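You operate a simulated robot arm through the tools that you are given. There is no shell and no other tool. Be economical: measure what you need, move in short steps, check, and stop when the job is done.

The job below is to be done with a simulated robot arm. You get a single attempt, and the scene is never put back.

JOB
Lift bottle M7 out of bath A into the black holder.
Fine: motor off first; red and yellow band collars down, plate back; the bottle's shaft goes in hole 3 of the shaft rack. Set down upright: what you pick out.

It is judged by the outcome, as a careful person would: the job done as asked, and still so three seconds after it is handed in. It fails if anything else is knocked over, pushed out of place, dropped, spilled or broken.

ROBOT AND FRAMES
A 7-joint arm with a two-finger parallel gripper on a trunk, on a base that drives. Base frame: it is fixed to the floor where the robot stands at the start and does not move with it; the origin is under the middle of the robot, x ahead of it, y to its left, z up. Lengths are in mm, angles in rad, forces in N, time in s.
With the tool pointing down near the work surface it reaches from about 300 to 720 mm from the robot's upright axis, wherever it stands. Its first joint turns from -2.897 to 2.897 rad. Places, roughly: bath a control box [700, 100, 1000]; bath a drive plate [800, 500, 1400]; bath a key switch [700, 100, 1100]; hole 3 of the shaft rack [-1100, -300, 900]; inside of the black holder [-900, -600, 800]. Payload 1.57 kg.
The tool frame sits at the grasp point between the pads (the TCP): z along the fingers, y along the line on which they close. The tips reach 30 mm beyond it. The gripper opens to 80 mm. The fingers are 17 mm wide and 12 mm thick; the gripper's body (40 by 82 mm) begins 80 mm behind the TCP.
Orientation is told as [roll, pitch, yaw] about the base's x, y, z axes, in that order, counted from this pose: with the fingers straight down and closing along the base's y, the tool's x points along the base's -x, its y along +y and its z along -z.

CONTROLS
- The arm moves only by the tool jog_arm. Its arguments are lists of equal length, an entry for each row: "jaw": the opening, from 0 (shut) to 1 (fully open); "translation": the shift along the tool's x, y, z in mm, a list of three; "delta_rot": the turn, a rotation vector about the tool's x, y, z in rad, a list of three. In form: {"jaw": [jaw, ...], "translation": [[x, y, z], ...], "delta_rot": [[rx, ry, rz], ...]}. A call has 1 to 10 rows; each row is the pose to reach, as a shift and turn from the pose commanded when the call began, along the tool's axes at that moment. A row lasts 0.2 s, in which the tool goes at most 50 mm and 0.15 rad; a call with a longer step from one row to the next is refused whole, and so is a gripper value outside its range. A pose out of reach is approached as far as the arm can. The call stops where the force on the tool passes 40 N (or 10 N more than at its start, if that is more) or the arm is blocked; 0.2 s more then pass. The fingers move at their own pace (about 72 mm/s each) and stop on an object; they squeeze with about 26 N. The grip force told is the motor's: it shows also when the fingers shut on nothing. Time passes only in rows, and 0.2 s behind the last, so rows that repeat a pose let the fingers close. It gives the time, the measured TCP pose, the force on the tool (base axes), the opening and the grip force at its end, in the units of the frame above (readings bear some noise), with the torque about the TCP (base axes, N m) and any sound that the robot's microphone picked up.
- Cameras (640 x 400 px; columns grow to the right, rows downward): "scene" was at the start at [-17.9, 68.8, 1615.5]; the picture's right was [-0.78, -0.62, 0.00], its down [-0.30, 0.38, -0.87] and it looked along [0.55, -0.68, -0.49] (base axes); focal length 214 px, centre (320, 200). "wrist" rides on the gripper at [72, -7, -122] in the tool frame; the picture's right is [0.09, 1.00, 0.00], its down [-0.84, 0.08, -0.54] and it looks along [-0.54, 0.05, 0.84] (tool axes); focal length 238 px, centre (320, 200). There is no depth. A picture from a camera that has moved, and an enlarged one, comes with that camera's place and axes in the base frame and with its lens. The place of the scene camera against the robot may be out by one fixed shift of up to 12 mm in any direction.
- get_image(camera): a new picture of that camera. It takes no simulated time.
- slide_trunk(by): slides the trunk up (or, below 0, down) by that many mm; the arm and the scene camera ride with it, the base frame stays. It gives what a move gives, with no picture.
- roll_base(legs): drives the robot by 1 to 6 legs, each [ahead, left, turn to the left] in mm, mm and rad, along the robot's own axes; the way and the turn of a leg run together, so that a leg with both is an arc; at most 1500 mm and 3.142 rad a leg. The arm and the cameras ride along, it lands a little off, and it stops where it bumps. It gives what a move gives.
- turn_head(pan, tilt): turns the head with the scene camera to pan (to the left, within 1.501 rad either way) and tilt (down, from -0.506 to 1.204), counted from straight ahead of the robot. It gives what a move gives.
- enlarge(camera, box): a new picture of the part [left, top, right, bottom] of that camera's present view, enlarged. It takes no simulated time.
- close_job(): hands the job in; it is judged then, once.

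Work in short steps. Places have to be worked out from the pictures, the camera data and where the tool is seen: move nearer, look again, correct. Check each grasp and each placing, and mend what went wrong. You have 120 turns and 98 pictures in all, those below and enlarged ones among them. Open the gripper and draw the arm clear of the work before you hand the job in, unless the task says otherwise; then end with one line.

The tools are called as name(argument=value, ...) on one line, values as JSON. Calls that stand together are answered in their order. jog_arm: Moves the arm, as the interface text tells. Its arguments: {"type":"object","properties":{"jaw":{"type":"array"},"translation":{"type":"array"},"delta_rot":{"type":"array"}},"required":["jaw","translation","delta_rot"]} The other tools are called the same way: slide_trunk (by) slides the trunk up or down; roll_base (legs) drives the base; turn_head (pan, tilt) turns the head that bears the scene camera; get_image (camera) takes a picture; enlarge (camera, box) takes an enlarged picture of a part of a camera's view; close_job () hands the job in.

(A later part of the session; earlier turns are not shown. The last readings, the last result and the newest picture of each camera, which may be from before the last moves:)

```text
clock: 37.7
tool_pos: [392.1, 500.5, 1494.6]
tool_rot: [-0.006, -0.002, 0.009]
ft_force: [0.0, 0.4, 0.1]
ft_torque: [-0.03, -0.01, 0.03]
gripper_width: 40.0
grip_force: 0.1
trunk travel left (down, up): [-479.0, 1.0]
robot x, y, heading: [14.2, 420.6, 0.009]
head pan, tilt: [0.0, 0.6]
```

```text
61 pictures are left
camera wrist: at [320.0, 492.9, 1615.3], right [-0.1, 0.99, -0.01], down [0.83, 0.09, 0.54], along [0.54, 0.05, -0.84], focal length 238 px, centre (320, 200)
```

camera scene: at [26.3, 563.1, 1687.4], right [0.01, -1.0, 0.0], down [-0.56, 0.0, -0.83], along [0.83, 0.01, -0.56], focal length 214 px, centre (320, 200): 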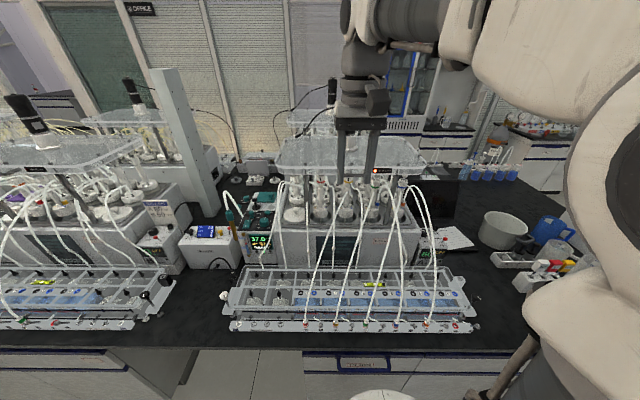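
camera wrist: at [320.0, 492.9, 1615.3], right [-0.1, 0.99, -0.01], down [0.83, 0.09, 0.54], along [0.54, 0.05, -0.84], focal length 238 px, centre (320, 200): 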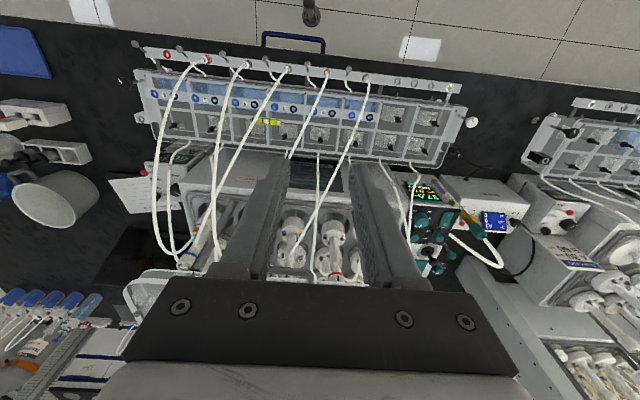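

enlarge(camera="scene", box=[270, 130, 430, 240])

enlarge(camera="scene", box=[300, 195, 400, 230])

enlarge(camera="wrist", box=[175, 160, 375, 290])

```text
3.64 times, centred on (350, 185) of scene
camera zoom: at [26.3, 563.1, 1687.4], right [0.01, -1.0, 0.0], down [-0.56, 0.0, -0.83], along [0.83, 0.01, -0.56], focal length 780 px, centre (211, 254)
```

zoom: 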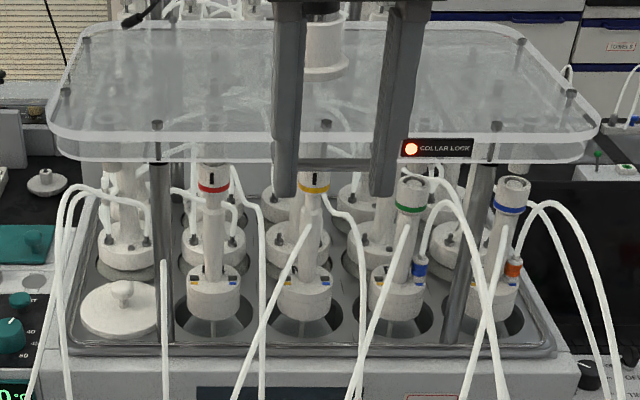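

```text
6.40 times, centred on (350, 212) of scene
camera zoom: at [26.3, 563.1, 1687.4], right [0.01, -1.0, 0.0], down [-0.56, 0.0, -0.83], along [0.83, 0.01, -0.56], focal length 1373 px, centre (128, 120)
```

zoom: 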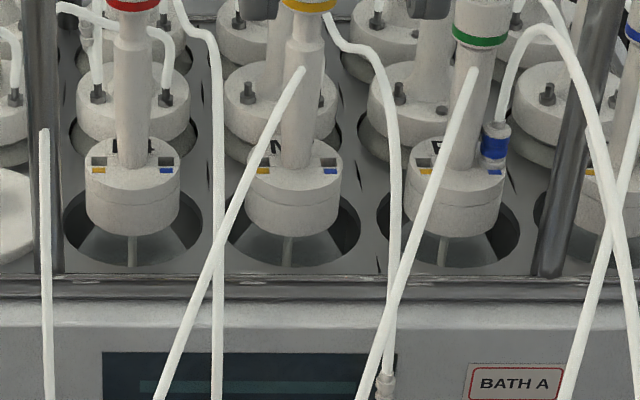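

```text
3.08 times, centred on (275, 225) of wrist
camera zoom: at [320.0, 492.9, 1615.3], right [-0.1, 0.99, -0.01], down [0.83, 0.09, 0.54], along [0.54, 0.05, -0.84], focal length 733 px, centre (458, 123)
```

zoom: 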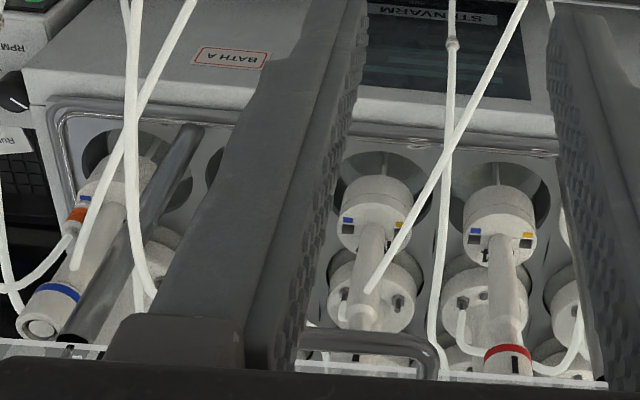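

enlarge(camera="scene", box=[305, 165, 375, 225])

enlarge(camera="wrist", box=[265, 200, 305, 250])

```text
6.67 times, centred on (340, 195) of scene
camera zoom: at [26.3, 563.1, 1687.4], right [0.01, -1.0, 0.0], down [-0.56, 0.0, -0.83], along [0.83, 0.01, -0.56], focal length 1430 px, centre (187, 233)
```

zoom: 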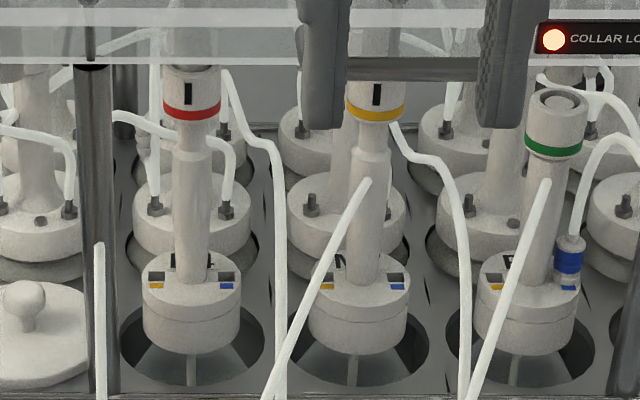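

```text
8.00 times, centred on (285, 225) of wrist
camera zoom: at [320.0, 492.9, 1615.3], right [-0.1, 0.99, -0.01], down [0.83, 0.09, 0.54], along [0.54, 0.05, -0.84], focal length 1907 px, centre (600, 0)
```

zoom: 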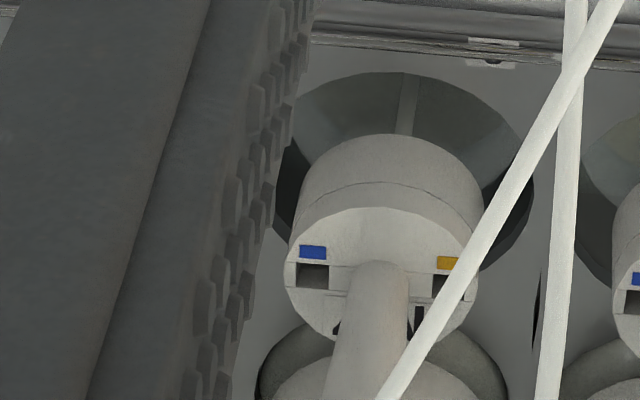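

enlarge(camera="scene", box=[355, 170, 420, 210])

enlarge(camera="scene", box=[310, 160, 360, 195])

```text
9.85 times, centred on (388, 190) of scene
camera zoom: at [26.3, 563.1, 1687.4], right [0.01, -1.0, 0.0], down [-0.56, 0.0, -0.83], along [0.83, 0.01, -0.56], focal length 2112 px, centre (-345, 298)
```

zoom: 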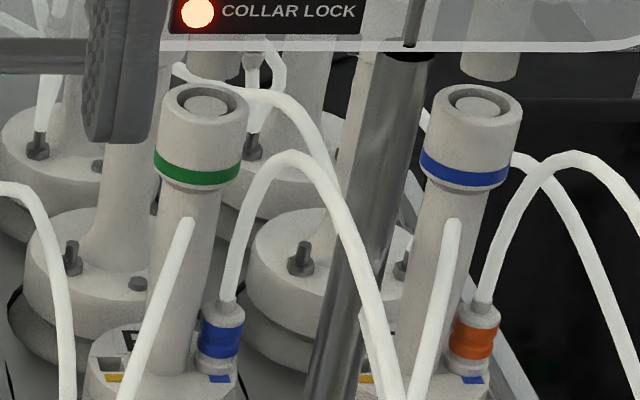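

```text
11.43 times, centred on (335, 178) of scene
camera zoom: at [26.3, 563.1, 1687.4], right [0.01, -1.0, 0.0], down [-0.56, 0.0, -0.83], along [0.83, 0.01, -0.56], focal length 2451 px, centre (149, 457)
```

zoom: 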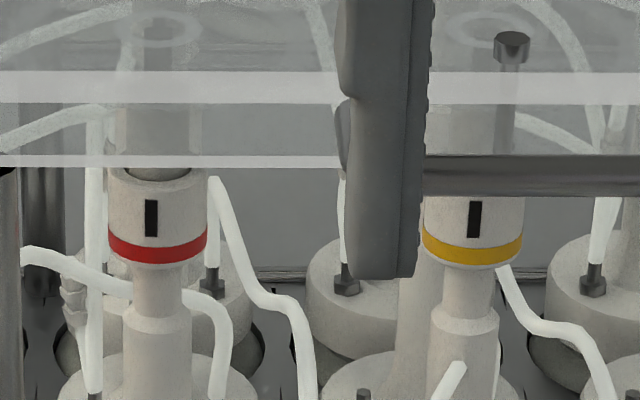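

Red and yellow collars sit up against the plate, some 20 mm above where green and blue sit; the collars are near x≈642, z≈1350. I bring the gripper to a horizontal, forward-pointing pose in front of them.

jog_arm(jaw=[0.8, 0.8, 0.8, 0.8, 0.8, 0.8, 0.8, 0.8, 0.8, 0.8], translation=[[0, -2, 0], [0, -4, 10], [-5, -6, 20], [-10, -8, 30], [-15, -10, 45], [-20, -12, 60], [-25, -14, 75], [-30, -16, 85], [-35, -18, 95], [-40, -20, 100]], delta_rot=[[0, -0.145, 0], [0, -0.29, 0], [0, -0.435, 0], [0, -0.58, 0], [0, -0.725, 0], [0, -0.87, 0], [0, -1.015, 0], [0, -1.16, 0], [0, -1.305, 0], [0, -1.45, 0]])

get_image(camera="scene")

get_image(camera="wrist")

```text
clock: 39.8
tool_pos: [415.0, 608.3, 1422.4]
tool_rot: [-0.018, -1.375, 0.328]
ft_force: [0.4, -0.5, 0.6]
ft_torque: [-0.05, 0.0, 0.05]
gripper_width: 63.9
grip_force: 0.0
out of reach, approached as far as the arm can: row 9, 10
trunk travel left (down, up): [-479.0, 1.0]
robot x, y, heading: [14.4, 421.1, 0.007]
head pan, tilt: [0.0, 0.6]
stopped in row 10: the arm was blocked; the commanded pose is now the measured one
```

```text
53 pictures are left
camera scene: at [26.0, 564.4, 1687.4], right [0.03, -1.0, 0.0], down [-0.56, -0.02, -0.83], along [0.82, 0.03, -0.56], focal length 214 px, centre (320, 200)
```

scene: 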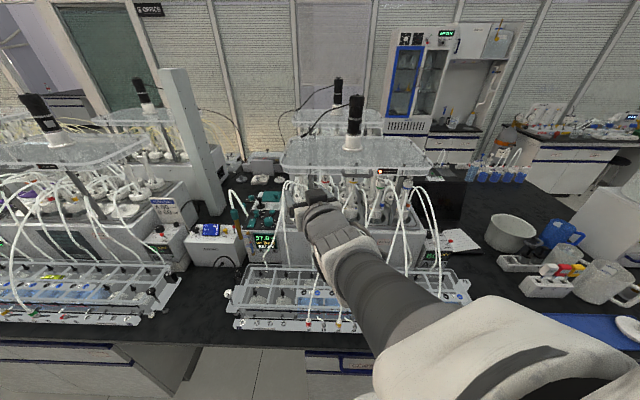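

```text
52 pictures are left
camera wrist: at [290.0, 560.7, 1374.9], right [-0.32, 0.94, -0.09], down [-0.38, -0.04, 0.93], along [0.87, 0.33, 0.37], focal length 238 px, centre (320, 200)
```

wrist: 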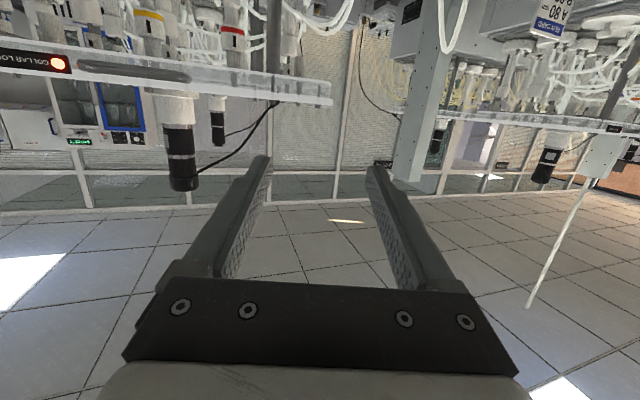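

The wrist was too near the body. I carry it forward towards the red collar while levelling the tool.

jog_arm(jaw=[0.8, 0.8, 0.8, 0.8, 0.8, 0.8], translation=[[3, -5, 28], [12, -20, 55], [22, -40, 80], [36, -60, 100], [50, -79, 117], [50, -79, 117]], delta_rot=[[0.07, -0.04, 0.006], [0.14, -0.08, 0.013], [0.21, -0.12, 0.02], [0.27, -0.16, 0.026], [0.328, -0.196, 0.032], [0.328, -0.196, 0.032]])

get_image(camera="scene")

get_image(camera="wrist")

```text
clock: 40.3
tool_pos: [379.1, 715.3, 1414.5]
tool_rot: [-0.174, -1.429, 0.68]
ft_force: [-0.7, -0.2, 0.2]
ft_torque: [-0.02, 0.0, -0.01]
gripper_width: 64.0
grip_force: 0.2
trunk travel left (down, up): [-479.0, 1.0]
robot x, y, heading: [12.4, 420.4, 0.008]
head pan, tilt: [0.0, 0.6]
stopped in row 2: the arm was blocked; the commanded pose is now the measured one
```

```text
51 pictures are left
camera scene: at [27.1, 575.0, 1692.7], right [0.15, -0.99, 0.0], down [-0.51, -0.08, -0.86], along [0.85, 0.13, -0.52], focal length 214 px, centre (320, 200)
```

scene: 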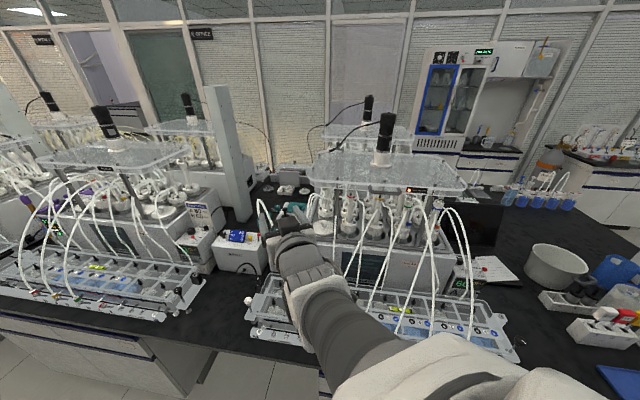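

```text
50 pictures are left
camera wrist: at [268.1, 644.7, 1360.2], right [-0.49, 0.86, -0.12], down [-0.42, -0.12, 0.9], along [0.77, 0.49, 0.42], focal length 238 px, centre (320, 200)
```

wrist: 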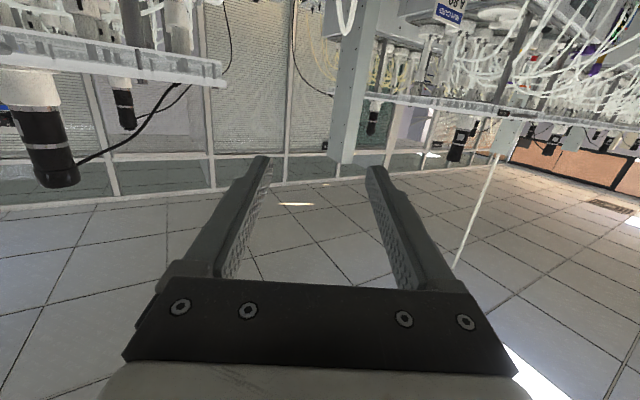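

The arm's elbow is nudging the head. I ease back by tipping the tool down again while moving right, away from the head.

jog_arm(jaw=[0.8, 0.8, 0.8, 0.8, 0.8, 0.8], translation=[[0, -10, 4], [0, -25, 8], [0, -40, 12], [0, -55, 16], [0, -70, 20], [0, -80, 24]], delta_rot=[[0, 0.145, 0], [0, 0.29, 0], [0, 0.435, 0], [0, 0.58, 0], [0, 0.725, 0], [0, 0.87, 0]])

```text
clock: 41.7
tool_pos: [440.6, 655.6, 1411.3]
tool_rot: [-0.031, -0.556, 0.517]
ft_force: [0.2, 0.1, 0.1]
ft_torque: [-0.01, 0.04, 0.02]
gripper_width: 64.2
grip_force: 0.1
trunk travel left (down, up): [-479.0, 1.0]
robot x, y, heading: [15.2, 425.2, 0.011]
head pan, tilt: [0.0, 0.6]
```

jog_arm(jaw=[0.8, 0.8, 0.8, 0.8, 0.8, 0.8], translation=[[14, -29, -9], [28, -58, -17], [42, -87, -26], [56, -116, -35], [70, -145, -43], [84, -174, -52]], delta_rot=[[0.024, 0.092, 0.086], [0.048, 0.184, 0.172], [0.072, 0.276, 0.258], [0.097, 0.368, 0.344], [0.121, 0.46, 0.43], [0.146, 0.554, 0.518]])

turn_head(pan=-0.6, tilt=0.55)

```text
clock: 43.1
tool_pos: [436.2, 456.7, 1415.9]
tool_rot: [-0.024, -0.002, -0.028]
ft_force: [0.4, 0.1, -0.6]
ft_torque: [0.0, 0.0, 0.01]
gripper_width: 64.2
grip_force: 0.0
trunk travel left (down, up): [-479.0, 1.0]
robot x, y, heading: [12.5, 423.1, 0.011]
head pan, tilt: [0.0, 0.6]
```

```text
clock: 44.1
tool_pos: [437.2, 459.6, 1416.4]
tool_rot: [-0.023, -0.004, -0.03]
ft_force: [0.0, 0.6, -0.2]
ft_torque: [0.0, 0.0, 0.0]
gripper_width: 63.9
grip_force: 0.0
trunk travel left (down, up): [-479.0, 1.0]
robot x, y, heading: [15.4, 420.8, 0.007]
head pan, tilt: [-0.6, 0.55]
```

I back away from the bench and stand farther left, so the arm can work outstretched and clear of the head.

roll_base(legs=[[-150, 0, 0], [0, 230, 0]])

jog_arm(jaw=[0.8, 0.8, 0.8, 0.8, 0.8, 0.8], translation=[[-40, -20, 10], [-80, -40, 20], [-120, -60, 35], [-160, -80, 50], [-195, -100, 65], [-230, -120, 80]], delta_rot=[[0, 0, 0], [0, -0.1, 0], [0, -0.2, 0], [0, -0.3, 0], [0, -0.42, 0], [0, -0.55, 0]])

```text
clock: 47.7
tool_pos: [284.4, 691.9, 1416.9]
tool_rot: [-0.024, -0.003, -0.028]
ft_force: [0.0, -0.1, -0.1]
ft_torque: [-0.03, 0.01, 0.02]
gripper_width: 63.9
grip_force: 0.1
trunk travel left (down, up): [-479.0, 1.0]
robot x, y, heading: [-139.4, 659.7, 0.008]
head pan, tilt: [-0.6, 0.55]
```

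```text
clock: 49.1
tool_pos: [512.5, 559.4, 1340.2]
tool_rot: [-0.027, -0.557, -0.014]
ft_force: [0.4, 0.9, 0.8]
ft_torque: [0.0, -0.01, -0.02]
gripper_width: 64.3
grip_force: 0.1
trunk travel left (down, up): [-479.0, 1.0]
robot x, y, heading: [-137.1, 656.0, 0.006]
head pan, tilt: [-0.6, 0.55]
```

jog_arm(jaw=[0.8, 0.8, 0.8, 0.8, 0.8, 0.8, 0.8, 0.8], translation=[[0, 0, 0], [0, 0, 0], [-5, 2, 2], [-10, 4, 4], [-15, 6, 5], [-20, 7, 6], [-20, 7, 6], [-20, 7, 6]], delta_rot=[[0, -0.145, 0], [0, -0.29, 0], [0, -0.435, 0], [0, -0.58, 0], [0, -0.725, 0], [0, -0.87, 0], [0, -1.01, 0], [0, -1.014, 0]])

get_image(camera="scene")

get_image(camera="wrist")

```text
clock: 50.9
tool_pos: [532.5, 567.7, 1345.2]
tool_rot: [-1.501, -1.547, 1.474]
ft_force: [-1.0, -0.3, 0.8]
ft_torque: [0.0, -0.02, -0.01]
gripper_width: 63.9
grip_force: 0.0
trunk travel left (down, up): [-479.0, 1.0]
robot x, y, heading: [-138.9, 654.8, 0.005]
head pan, tilt: [-0.6, 0.55]
```

```text
49 pictures are left
camera scene: at [-139.2, 744.2, 1691.9], right [-0.56, -0.83, 0.0], down [-0.43, 0.29, -0.85], along [0.71, -0.48, -0.52], focal length 214 px, centre (320, 200)
```

scene: 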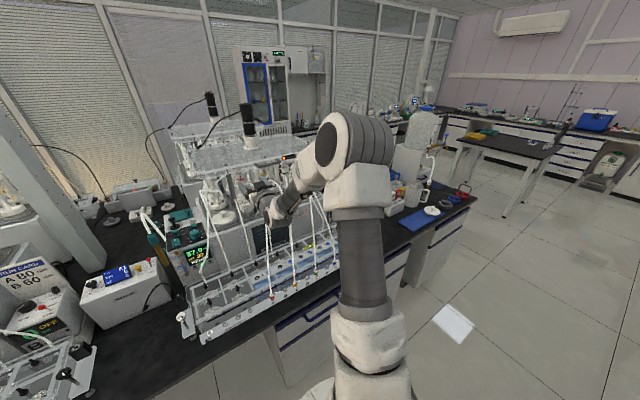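

```text
48 pictures are left
camera wrist: at [410.0, 563.1, 1273.4], right [0.03, 0.99, -0.12], down [-0.54, 0.11, 0.84], along [0.84, 0.04, 0.54], focal length 238 px, centre (320, 200)
```

wrist: 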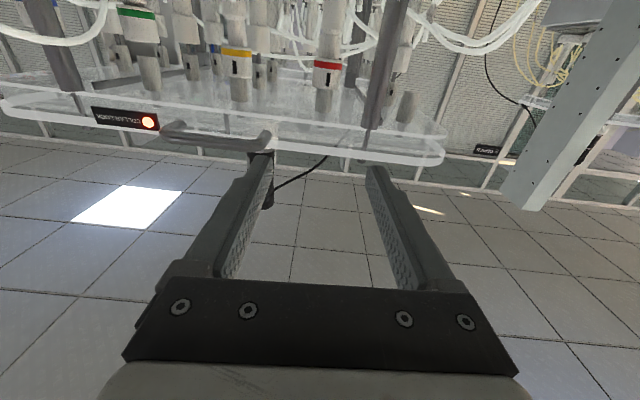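

This pose works. Matching both views, the collars are really at x≈730, z≈1301 (plate bottom ≈1350). I lower to that height and drive 80 mm ahead.

jog_arm(jaw=[0.8, 0.8], translation=[[25, 0, 0], [45, 0, 0]], delta_rot=[[0, 0, 0], [0, 0, 0]])

roll_base(legs=[[80, 0, 0]])

get_image(camera="wrist")

enlarge(camera="scene", box=[180, 130, 340, 250])

```text
clock: 51.5
tool_pos: [533.9, 566.1, 1301.5]
tool_rot: [-1.502, -1.548, 1.475]
ft_force: [0.3, -0.1, 0.2]
ft_torque: [0.0, 0.01, 0.03]
gripper_width: 63.9
grip_force: 0.2
trunk travel left (down, up): [-479.0, 1.0]
robot x, y, heading: [-138.8, 658.5, 0.007]
head pan, tilt: [-0.6, 0.55]
```

```text
clock: 52.7
tool_pos: [612.2, 566.8, 1300.0]
tool_rot: [-1.451, -1.547, 1.421]
ft_force: [-0.3, -0.6, 0.3]
ft_torque: [0.0, 0.0, 0.02]
gripper_width: 63.9
grip_force: 0.1
trunk travel left (down, up): [-479.0, 1.0]
robot x, y, heading: [-55.3, 657.0, 0.006]
head pan, tilt: [-0.6, 0.55]
```

```text
47 pictures are left
camera wrist: at [489.5, 561.5, 1228.0], right [0.03, 0.99, -0.12], down [-0.54, 0.11, 0.84], along [0.84, 0.04, 0.54], focal length 238 px, centre (320, 200)
```

wrist: 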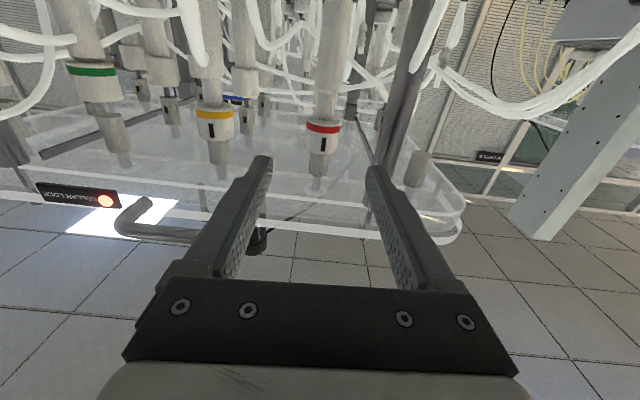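

```text
3.33 times, centred on (260, 190) of scene
camera zoom: at [-58.6, 744.7, 1691.9], right [-0.56, -0.83, 0.0], down [-0.43, 0.29, -0.85], along [0.71, -0.48, -0.52], focal length 715 px, centre (520, 233)
```

zoom: 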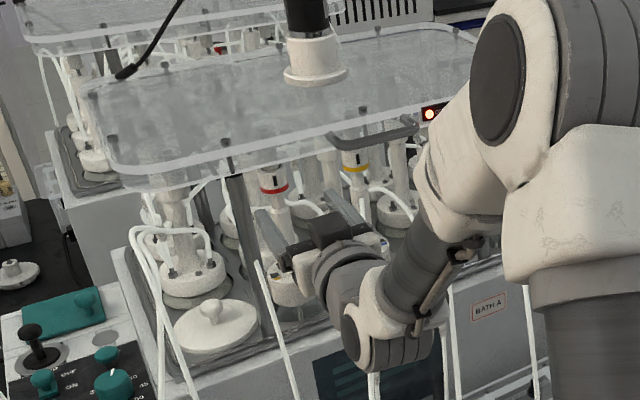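

Red collar is centred between the fingers, near x≈707, z≈1298. I narrow the jaws slightly and advance.

jog_arm(jaw=[0.65, 0.65, 0.65, 0.65], translation=[[0, 0, 20], [0, 0, 40], [0, 0, 60], [0, 0, 70]], delta_rot=[[0, 0, 0], [0, 0, 0], [0, 0, 0], [0, 0, 0]])

get_image(camera="wrist")

enlarge(camera="scene", box=[220, 150, 300, 210])

```text
clock: 53.7
tool_pos: [681.6, 565.4, 1300.0]
tool_rot: [-1.43, -1.545, 1.4]
ft_force: [0.4, -0.5, -0.4]
ft_torque: [0.03, -0.02, -0.03]
gripper_width: 52.0
grip_force: 0.0
trunk travel left (down, up): [-479.0, 1.0]
robot x, y, heading: [-56.7, 654.6, 0.004]
head pan, tilt: [-0.6, 0.55]
```

```text
45 pictures are left
camera wrist: at [559.4, 560.5, 1228.7], right [0.03, 0.99, -0.12], down [-0.54, 0.11, 0.84], along [0.84, 0.04, 0.54], focal length 238 px, centre (320, 200)
```

wrist: 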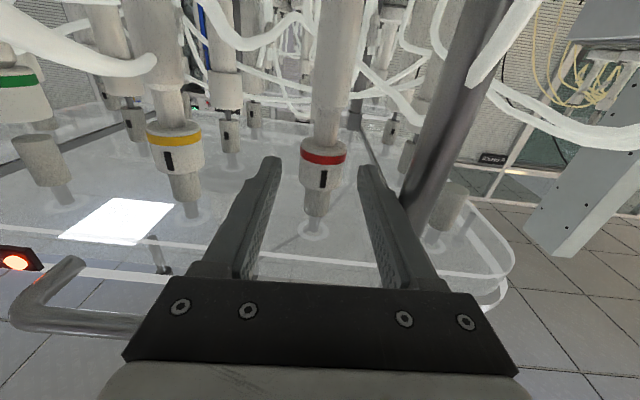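

```text
6.67 times, centred on (260, 180) of scene
camera zoom: at [-59.0, 744.7, 1691.9], right [-0.56, -0.83, 0.0], down [-0.43, 0.29, -0.85], along [0.71, -0.48, -0.52], focal length 1430 px, centre (720, 333)
```

zoom: 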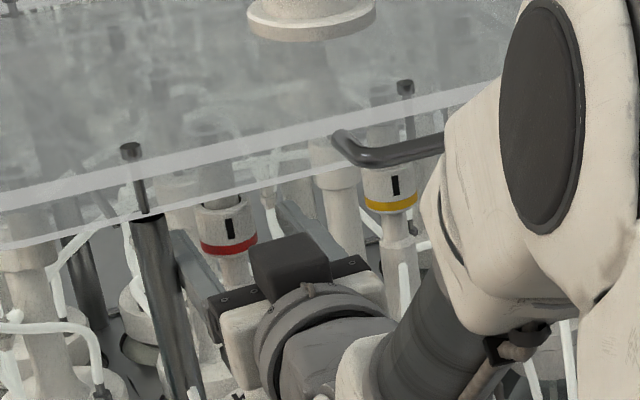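

Collar now measured at x≈700, z 1279–1311, centred. I advance 16 mm and close on it.

jog_arm(jaw=[0.65, 0.65, 0.3, 0.3, 0.3, 0.3], translation=[[2, 0, 10], [3, 0, 16], [3, 0, 16], [3, 0, 16], [3, 0, 16], [3, 0, 16]], delta_rot=[[0, 0, 0], [0, 0, 0], [0, 0, 0], [0, 0, 0], [0, 0, 0], [0, 0, 0]])

get_image(camera="wrist")

```text
clock: 55.1
tool_pos: [698.3, 566.2, 1298.3]
tool_rot: [-1.466, -1.546, 1.437]
ft_force: [-0.7, 2.7, 0.0]
ft_torque: [0.27, 0.01, 0.05]
gripper_width: 29.4
grip_force: 26.2
trunk travel left (down, up): [-479.0, 1.0]
robot x, y, heading: [-56.8, 656.1, 0.001]
head pan, tilt: [-0.6, 0.55]
```

```text
43 pictures are left
camera wrist: at [575.0, 560.1, 1226.0], right [0.03, 0.99, -0.12], down [-0.54, 0.11, 0.84], along [0.84, 0.04, 0.54], focal length 238 px, centre (320, 200)
```

wrist: 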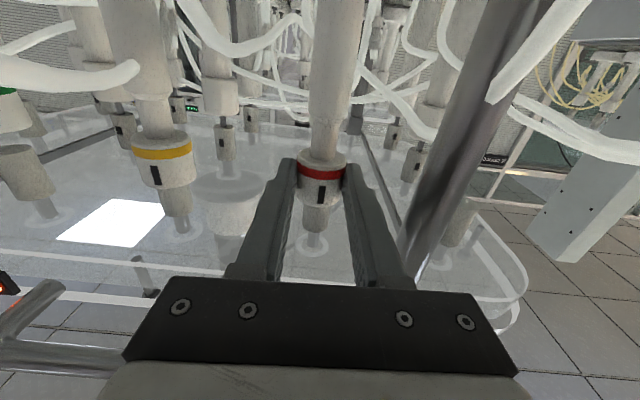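

The collar is held (29 mm). I press it down in small steps.

jog_arm(jaw=[0.3, 0.3, 0.3, 0.3, 0.3], translation=[[4, 0, 0], [8, 0, 0], [12, 0, 0], [16, 0, 0], [20, 0, 0]], delta_rot=[[0, 0, 0], [0, 0, 0], [0, 0, 0], [0, 0, 0], [0, 0, 0]])

get_image(camera="wrist")

```text
clock: 56.3
tool_pos: [697.3, 563.2, 1276.9]
tool_rot: [-1.451, -1.547, 1.424]
ft_force: [-0.3, 1.2, -0.3]
ft_torque: [0.23, -0.02, 0.02]
gripper_width: 29.4
grip_force: 26.0
trunk travel left (down, up): [-479.0, 1.0]
robot x, y, heading: [-60.5, 655.9, 0.006]
head pan, tilt: [-0.6, 0.55]
```

```text
42 pictures are left
camera wrist: at [574.8, 558.7, 1205.1], right [0.03, 0.99, -0.12], down [-0.54, 0.11, 0.84], along [0.84, 0.04, 0.54], focal length 238 px, centre (320, 200)
```

wrist: 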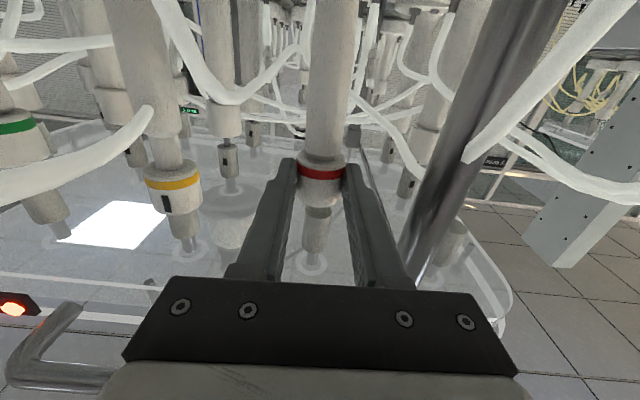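

It slides freely and the spindle above is now free. I push on until it seats.

jog_arm(jaw=[0.3, 0.3, 0.3, 0.3], translation=[[2, 0, 0], [4, 0, 0], [6, 0, 0], [8, 0, 0]], delta_rot=[[0, 0, 0], [0, 0, 0], [0, 0, 0], [0, 0, 0]])

```text
clock: 57.3
tool_pos: [696.9, 564.5, 1273.3]
tool_rot: [-1.8, -1.547, 1.772]
ft_force: [-1.3, 4.7, 14.9]
ft_torque: [0.58, -0.27, 0.08]
gripper_width: 29.2
grip_force: 26.0
trunk travel left (down, up): [-479.0, 1.0]
robot x, y, heading: [-57.7, 655.0, 0.004]
head pan, tilt: [-0.6, 0.55]
```

Seated (15 N). I open, back out 70 mm, and shift across to the yellow collar's height and line.

jog_arm(jaw=[0.65, 0.65, 0.65, 0.65, 0.65, 0.65], translation=[[0, 0, 0], [0, 0, 0], [0, 0, -30], [0, 0, -70], [-15, -48, -80], [-29, -96, -80]], delta_rot=[[0, 0, 0], [0, 0, 0], [0, 0, 0], [0, 0, 0], [0, 0, 0], [0, 0, 0]])

get_image(camera="wrist")

```text
refused: row 5 steps farther than a row can; nothing moved
```

```text
41 pictures are left
camera wrist: at [574.8, 559.1, 1200.3], right [0.03, 0.99, -0.12], down [-0.54, 0.11, 0.83], along [0.84, 0.04, 0.54], focal length 238 px, centre (320, 200)
```

wrist: 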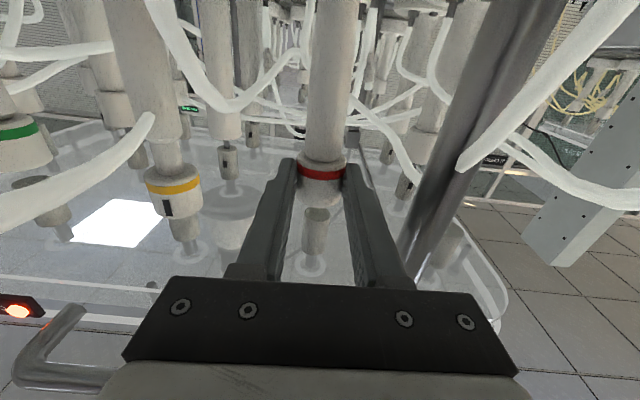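

jog_arm(jaw=[0.65, 0.65, 0.65, 0.65, 0.65, 0.65, 0.65, 0.65, 0.65], translation=[[0, 0, 0], [0, 0, 0], [0, 0, -30], [0, 0, -70], [-20, 0, -105], [-55, 0, -115], [-55, -30, -115], [-55, -65, -115], [-55, -96, -115]], delta_rot=[[0, 0, 0], [0, 0, 0], [0, 0, 0], [0, 0, 0], [0, 0, 0], [0, 0, 0], [0, 0, 0], [0, 0, 0], [0, 0, 0]])

get_image(camera="wrist")

enlarge(camera="scene", box=[190, 130, 330, 230])

```text
clock: 59.3
tool_pos: [579.8, 470.6, 1325.6]
tool_rot: [-1.458, -1.546, 1.43]
ft_force: [-0.9, 0.2, 0.6]
ft_torque: [0.01, 0.01, 0.0]
gripper_width: 51.7
grip_force: 0.1
trunk travel left (down, up): [-479.0, 1.0]
robot x, y, heading: [-55.7, 659.6, 0.006]
head pan, tilt: [-0.6, 0.55]
```

```text
40 pictures are left
camera wrist: at [457.0, 465.4, 1253.8], right [0.03, 0.99, -0.12], down [-0.54, 0.11, 0.84], along [0.84, 0.04, 0.54], focal length 238 px, centre (320, 200)
```

wrist: 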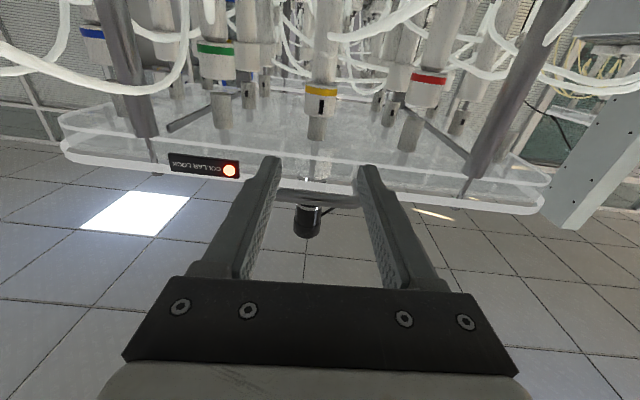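

```text
4.00 times, centred on (260, 180) of scene
camera zoom: at [-59.2, 744.4, 1691.9], right [-0.56, -0.83, 0.0], down [-0.43, 0.29, -0.85], along [0.71, -0.48, -0.52], focal length 858 px, centre (560, 280)
```

zoom: 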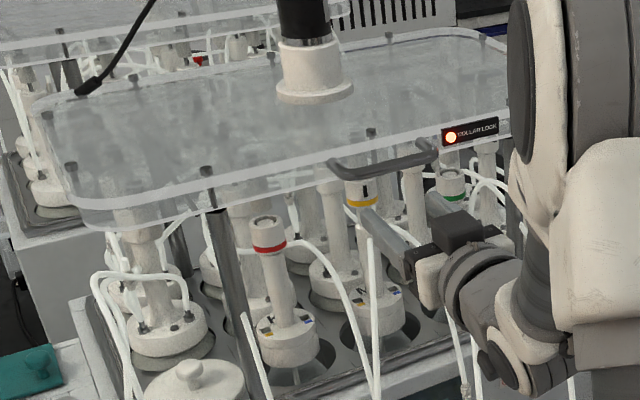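

Red stays down. Yellow lines up; I come down to its height and advance around it.

jog_arm(jaw=[0.65, 0.65, 0.65, 0.65, 0.65], translation=[[15, 0, 15], [26, 0, 35], [26, 0, 60], [26, 0, 85], [26, 0, 100]], delta_rot=[[0, 0, 0], [0, 0, 0], [0, 0, 0], [0, 0, 0], [0, 0, 0]])

get_image(camera="wrist")

```text
clock: 60.5
tool_pos: [678.7, 468.2, 1300.2]
tool_rot: [-1.456, -1.547, 1.427]
ft_force: [0.1, 0.2, 0.4]
ft_torque: [-0.01, -0.01, 0.03]
gripper_width: 51.9
grip_force: 0.0
trunk travel left (down, up): [-479.0, 1.0]
robot x, y, heading: [-54.8, 655.5, 0.007]
head pan, tilt: [-0.6, 0.55]
```

```text
38 pictures are left
camera wrist: at [557.2, 462.7, 1228.0], right [0.03, 0.99, -0.12], down [-0.54, 0.11, 0.84], along [0.84, 0.04, 0.54], focal length 238 px, centre (320, 200)
```

wrist: 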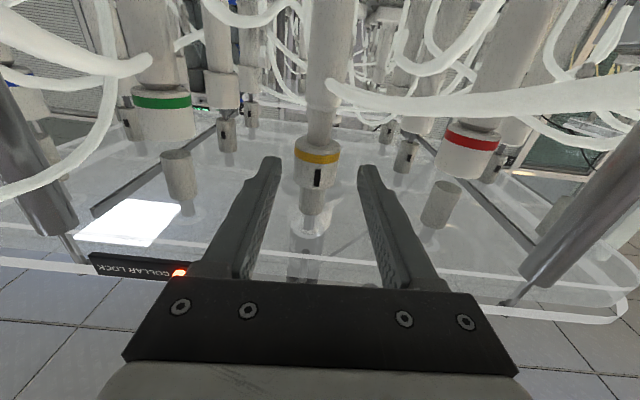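

jog_arm(jaw=[0.65, 0.65, 0.3, 0.3, 0.3, 0.3], translation=[[1, -2, 10], [2, -2, 19], [2, -2, 19], [2, -2, 19], [2, -2, 19], [2, -2, 19]], delta_rot=[[0, 0, 0], [0, 0, 0], [0, 0, 0], [0, 0, 0], [0, 0, 0], [0, 0, 0]])

jog_arm(jaw=[0.3, 0.3, 0.3, 0.3, 0.3, 0.3, 0.3], translation=[[4, 0, 0], [8, 0, 0], [12, 0, 0], [16, 0, 0], [20, 0, 0], [23, 0, 0], [26, 0, 0]], delta_rot=[[0, 0, 0], [0, 0, 0], [0, 0, 0], [0, 0, 0], [0, 0, 0], [0, 0, 0], [0, 0, 0]])

get_image(camera="wrist")

```text
clock: 61.9
tool_pos: [698.8, 465.4, 1297.0]
tool_rot: [-1.462, -1.547, 1.431]
ft_force: [-0.3, -0.1, -0.3]
ft_torque: [0.24, -0.01, 0.02]
gripper_width: 29.4
grip_force: 25.8
trunk travel left (down, up): [-479.0, 1.0]
robot x, y, heading: [-57.5, 654.1, 0.006]
head pan, tilt: [-0.6, 0.55]
```

```text
clock: 63.5
tool_pos: [697.8, 466.2, 1273.6]
tool_rot: [-1.601, -1.548, 1.572]
ft_force: [-0.3, 1.8, 4.3]
ft_torque: [0.23, 0.07, 0.07]
gripper_width: 29.1
grip_force: 26.1
trunk travel left (down, up): [-479.0, 1.0]
robot x, y, heading: [-58.4, 656.3, 0.003]
head pan, tilt: [-0.6, 0.55]
```

```text
37 pictures are left
camera wrist: at [576.1, 460.9, 1201.2], right [0.03, 0.99, -0.12], down [-0.54, 0.11, 0.83], along [0.84, 0.04, 0.54], focal length 238 px, centre (320, 200)
```

wrist: 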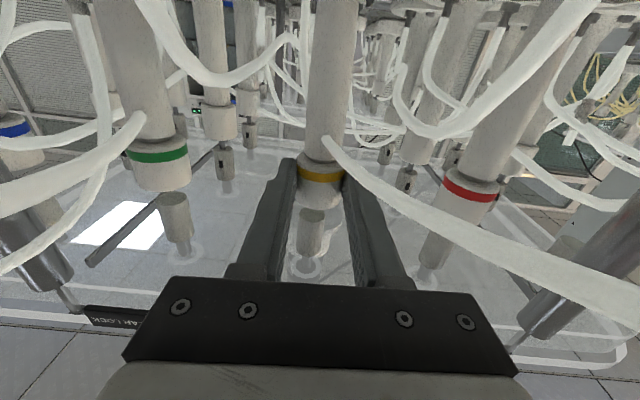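

Yellow is down and the lamp is out. I open, back out, and rise to the handle's height with the jaws shut, then look.

jog_arm(jaw=[0.65, 0.65, 0.65, 0.65, 0.65, 0.65, 0.65, 0, 0, 0], translation=[[0, 0, 0], [0, 0, 0], [-2, 0, -35], [-12, 0, -75], [-27, 0, -110], [-50, 0, -125], [-80, 0, -130], [-98, 0, -130], [-98, 0, -130], [-98, 0, -130]], delta_rot=[[0, 0, 0], [0, 0, 0], [0, 0, 0], [0, 0, 0], [0, 0, 0], [0, 0, 0], [0, 0, 0], [0, 0, 0], [0, 0, 0], [0, 0, 0]])

get_image(camera="wrist")

enlarge(camera="scene", box=[180, 110, 340, 230])

```text
clock: 65.7
tool_pos: [569.4, 471.7, 1369.1]
tool_rot: [-1.464, -1.547, 1.434]
ft_force: [0.0, 0.5, 0.4]
ft_torque: [0.02, -0.03, -0.02]
gripper_width: 0.1
grip_force: 21.7
trunk travel left (down, up): [-479.0, 1.0]
robot x, y, heading: [-56.9, 657.5, 0.006]
head pan, tilt: [-0.6, 0.55]
```

```text
36 pictures are left
camera wrist: at [447.5, 466.6, 1297.3], right [0.03, 0.99, -0.12], down [-0.54, 0.11, 0.84], along [0.84, 0.04, 0.54], focal length 238 px, centre (320, 200)
```

wrist: 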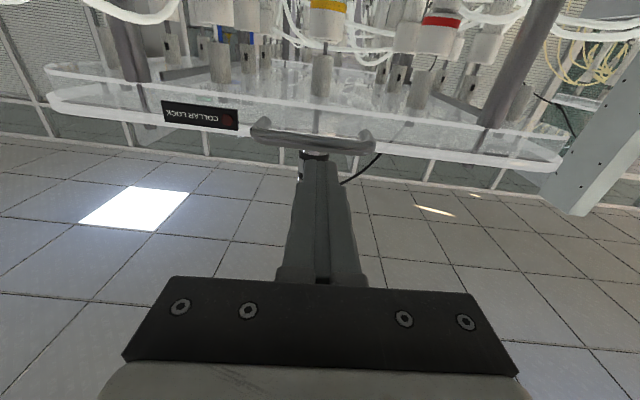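

```text
3.33 times, centred on (260, 170) of scene
camera zoom: at [-59.1, 744.7, 1691.9], right [-0.56, -0.83, 0.0], down [-0.43, 0.29, -0.85], along [0.71, -0.48, -0.52], focal length 715 px, centre (520, 300)
```

zoom: 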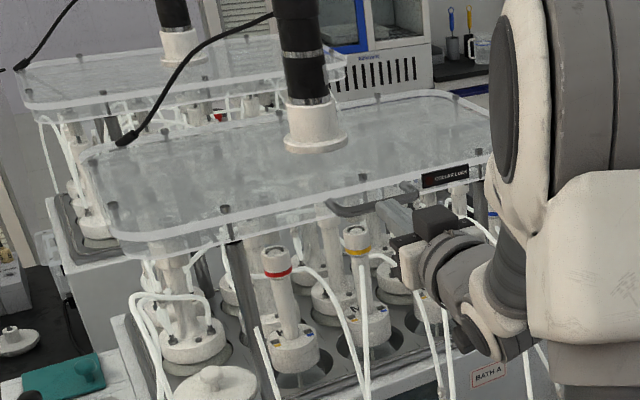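

The lamp is out, and the handle is straight ahead of the closed fingertips. I advance and push it back slowly.

jog_arm(jaw=[0, 0, 0, 0, 0, 0, 0], translation=[[1, -2, 15], [1, -2, 30], [1, -2, 40], [1, -2, 50], [1, -2, 60], [1, -2, 70], [1, -2, 80]], delta_rot=[[0, 0, 0], [0, 0, 0], [0, 0, 0], [0, 0, 0], [0, 0, 0], [0, 0, 0], [0, 0, 0]])

get_image(camera="wrist")

```text
clock: 67.3
tool_pos: [648.5, 466.7, 1370.9]
tool_rot: [-1.528, -1.546, 1.496]
ft_force: [0.3, -0.2, 0.0]
ft_torque: [0.0, 0.08, 0.02]
gripper_width: 0.0
grip_force: 21.6
trunk travel left (down, up): [-479.0, 1.0]
robot x, y, heading: [-57.7, 657.3, 0.004]
head pan, tilt: [-0.6, 0.55]
```

```text
34 pictures are left
camera wrist: at [526.5, 462.2, 1298.9], right [0.03, 0.99, -0.12], down [-0.54, 0.11, 0.84], along [0.84, 0.04, 0.54], focal length 238 px, centre (320, 200)
```

wrist: 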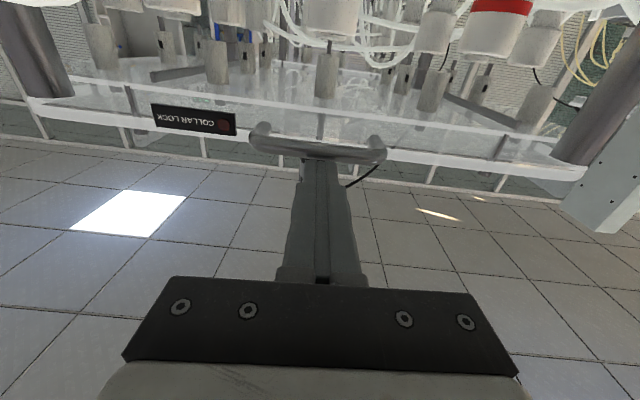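

The tip is on the handle and the plate appears to follow with hardly any force. I push on.

jog_arm(jaw=[0, 0, 0, 0, 0, 0, 0, 0], translation=[[0, 0, 12], [0, 0, 24], [0, 0, 36], [0, 0, 48], [0, 0, 60], [0, 0, 72], [0, 0, 84], [0, 0, 96]], delta_rot=[[0, 0, 0], [0, 0, 0], [0, 0, 0], [0, 0, 0], [0, 0, 0], [0, 0, 0], [0, 0, 0], [0, 0, 0]])

enlarge(camera="scene", box=[170, 110, 330, 230])

```text
clock: 69.0
tool_pos: [725.7, 465.9, 1370.6]
tool_rot: [-1.403, -1.545, 1.374]
ft_force: [-38.0, 7.5, 4.7]
ft_torque: [0.29, 0.18, 0.29]
gripper_width: 0.0
grip_force: 21.2
trunk travel left (down, up): [-479.0, 1.0]
robot x, y, heading: [-63.8, 655.9, 0.004]
head pan, tilt: [-0.6, 0.55]
stopped in row 8: the force on the tool passed its limit at 54 N (the readings are from after the stop); the commanded pose is now the measured one
```

```text
3.33 times, centred on (250, 170) of scene
camera zoom: at [-67.1, 746.3, 1691.8], right [-0.56, -0.83, 0.0], down [-0.43, 0.29, -0.86], along [0.71, -0.48, -0.52], focal length 715 px, centre (553, 300)
```

zoom: 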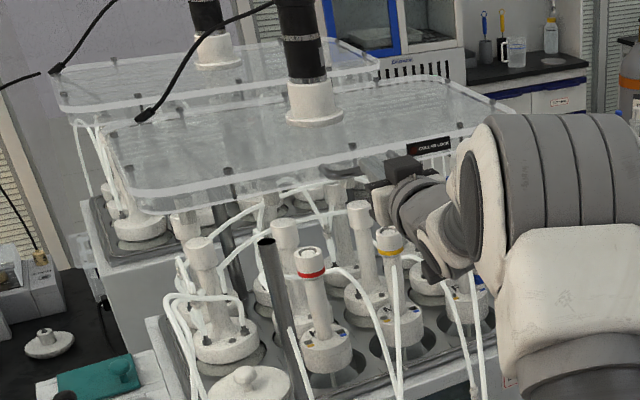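

The plate has slid back to its stop and clears the front row. I back off and read the lid labels.

jog_arm(jaw=[0, 0, 0, 0, 0, 0], translation=[[0, 0, -10], [0, 0, -40], [-10, 0, -80], [-20, 0, -120], [-20, 0, -160], [-20, 0, -180]], delta_rot=[[0, 0, 0], [0, 0, 0], [0, 0, 0], [0, 0, 0], [0, 0, 0], [0, 0, 0]])

enlarge(camera="scene", box=[235, 165, 305, 205])

get_image(camera="scene")

```text
clock: 70.4
tool_pos: [551.0, 470.2, 1387.7]
tool_rot: [-1.187, -1.544, 1.155]
ft_force: [-0.4, 0.8, 0.3]
ft_torque: [-0.02, 0.01, 0.01]
gripper_width: 0.0
grip_force: 21.9
trunk travel left (down, up): [-479.0, 1.0]
robot x, y, heading: [-57.3, 654.6, 0.004]
head pan, tilt: [-0.6, 0.55]
```

```text
9.14 times, centred on (270, 185) of scene
camera zoom: at [-59.9, 744.9, 1691.9], right [-0.56, -0.83, 0.0], down [-0.43, 0.29, -0.85], along [0.71, -0.48, -0.52], focal length 1961 px, centre (777, 337)
```

zoom: 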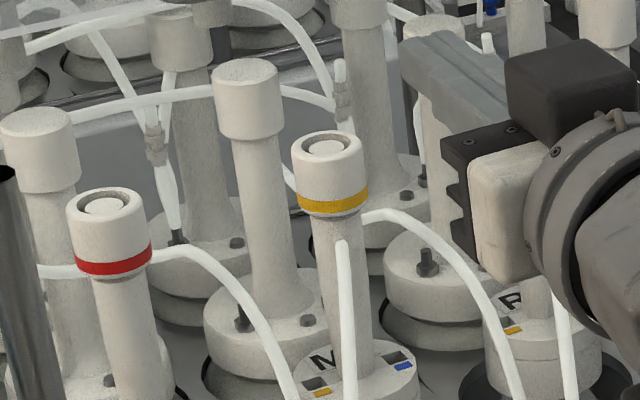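

```text
31 pictures are left
camera scene: at [-59.9, 744.9, 1691.9], right [-0.56, -0.83, 0.0], down [-0.43, 0.29, -0.85], along [0.71, -0.48, -0.52], focal length 214 px, centre (320, 200)
```

scene: 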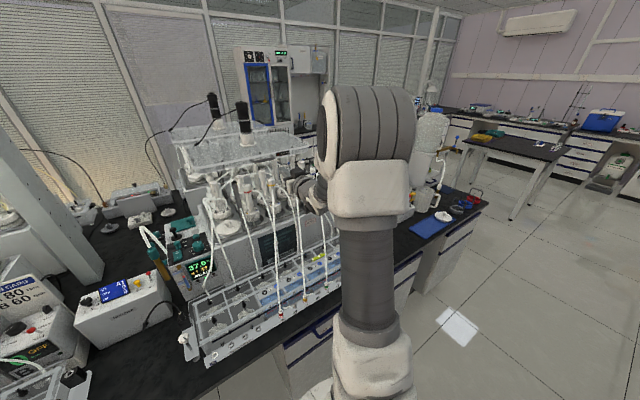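

enlarge(camera="scene", box=[232, 195, 296, 235])

```text
10.00 times, centred on (264, 215) of scene
camera zoom: at [-59.9, 744.9, 1691.9], right [-0.56, -0.83, 0.0], down [-0.43, 0.29, -0.85], along [0.71, -0.48, -0.52], focal length 2145 px, centre (880, 50)
```

zoom: 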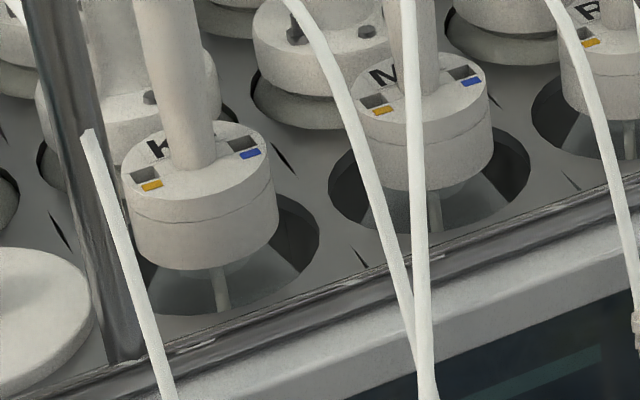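

Yellow is the M-lid bottle (red K4, green P/R), so its shaft is the yellow-banded one. I go back around the yellow collar to lift the shaft.

jog_arm(jaw=[0.65, 0.65, 0.65, 0.65, 0.65, 0.65, 0.65], translation=[[40, 0, 10], [80, 0, 20], [97, 0, 50], [108, 0, 85], [113, 0, 115], [113, 0, 140], [113, 0, 147]], delta_rot=[[0, 0, 0], [0, 0, 0], [0, 0, 0], [0, 0, 0], [0, 0, 0], [0, 0, 0], [0, 0, 0]])

get_image(camera="wrist")

```text
clock: 72.0
tool_pos: [696.7, 463.9, 1272.5]
tool_rot: [-1.142, -1.544, 1.114]
ft_force: [0.3, 1.0, -0.5]
ft_torque: [-0.01, 0.02, 0.02]
gripper_width: 51.9
grip_force: 0.1
trunk travel left (down, up): [-479.0, 1.0]
robot x, y, heading: [-56.4, 656.4, 0.01]
head pan, tilt: [-0.6, 0.55]
```

```text
29 pictures are left
camera wrist: at [574.1, 458.6, 1201.5], right [0.03, 0.99, -0.12], down [-0.53, 0.11, 0.84], along [0.85, 0.04, 0.53], focal length 238 px, centre (320, 200)
```

wrist: 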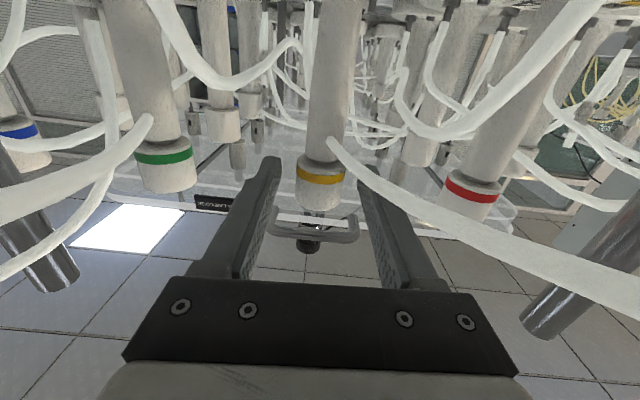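

Positioned as before. I close firmly and lift a little to feel it.

jog_arm(jaw=[0.2, 0, 0, 0, 0, 0, 0, 0], translation=[[0, 0, 0], [0, 0, 0], [0, 0, 0], [-5, 0, 0], [-12, 0, 0], [-20, 0, 0], [-30, 0, 0], [-40, 0, 0]], delta_rot=[[0, 0, 0], [0, 0, 0], [0, 0, 0], [0, 0, 0], [0, 0, 0], [0, 0, 0], [0, 0, 0], [0, 0, 0]])

enlarge(camera="scene", box=[220, 150, 316, 230])

```text
clock: 73.8
tool_pos: [697.9, 464.1, 1314.8]
tool_rot: [-1.173, -1.545, 1.142]
ft_force: [-0.5, 0.0, -1.3]
ft_torque: [0.08, 0.04, 0.02]
gripper_width: 28.9
grip_force: 25.9
trunk travel left (down, up): [-479.0, 1.0]
robot x, y, heading: [-60.4, 655.7, 0.005]
head pan, tilt: [-0.6, 0.55]
```

```text
5.00 times, centred on (268, 190) of scene
camera zoom: at [-59.5, 744.7, 1691.9], right [-0.56, -0.83, 0.0], down [-0.43, 0.29, -0.85], along [0.71, -0.48, -0.52], focal length 1072 px, centre (580, 250)
```

zoom: 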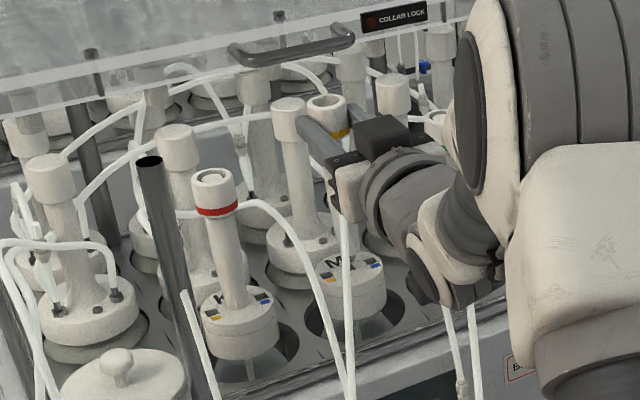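

get_image(camera="wrist")

enlarge(camera="scene", box=[264, 180, 304, 220])

```text
27 pictures are left
camera wrist: at [575.1, 459.1, 1241.8], right [0.03, 0.99, -0.12], down [-0.53, 0.11, 0.84], along [0.85, 0.04, 0.53], focal length 238 px, centre (320, 200)
```

wrist: 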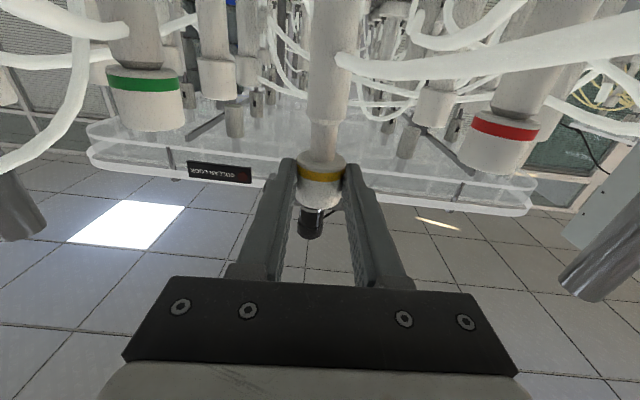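

```text
10.00 times, centred on (284, 200) of scene
camera zoom: at [-59.5, 744.7, 1691.9], right [-0.56, -0.83, 0.0], down [-0.43, 0.29, -0.85], along [0.71, -0.48, -0.52], focal length 2145 px, centre (680, 200)
```

zoom: 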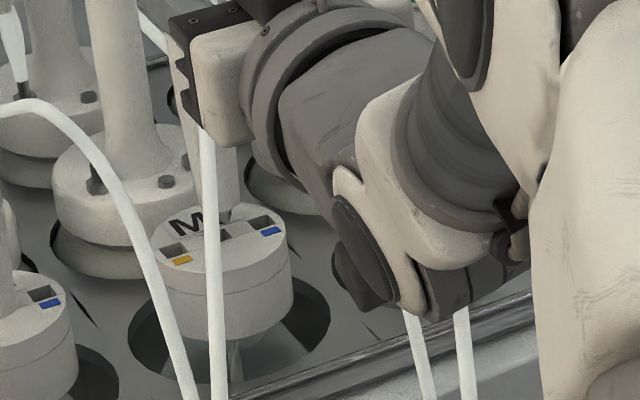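

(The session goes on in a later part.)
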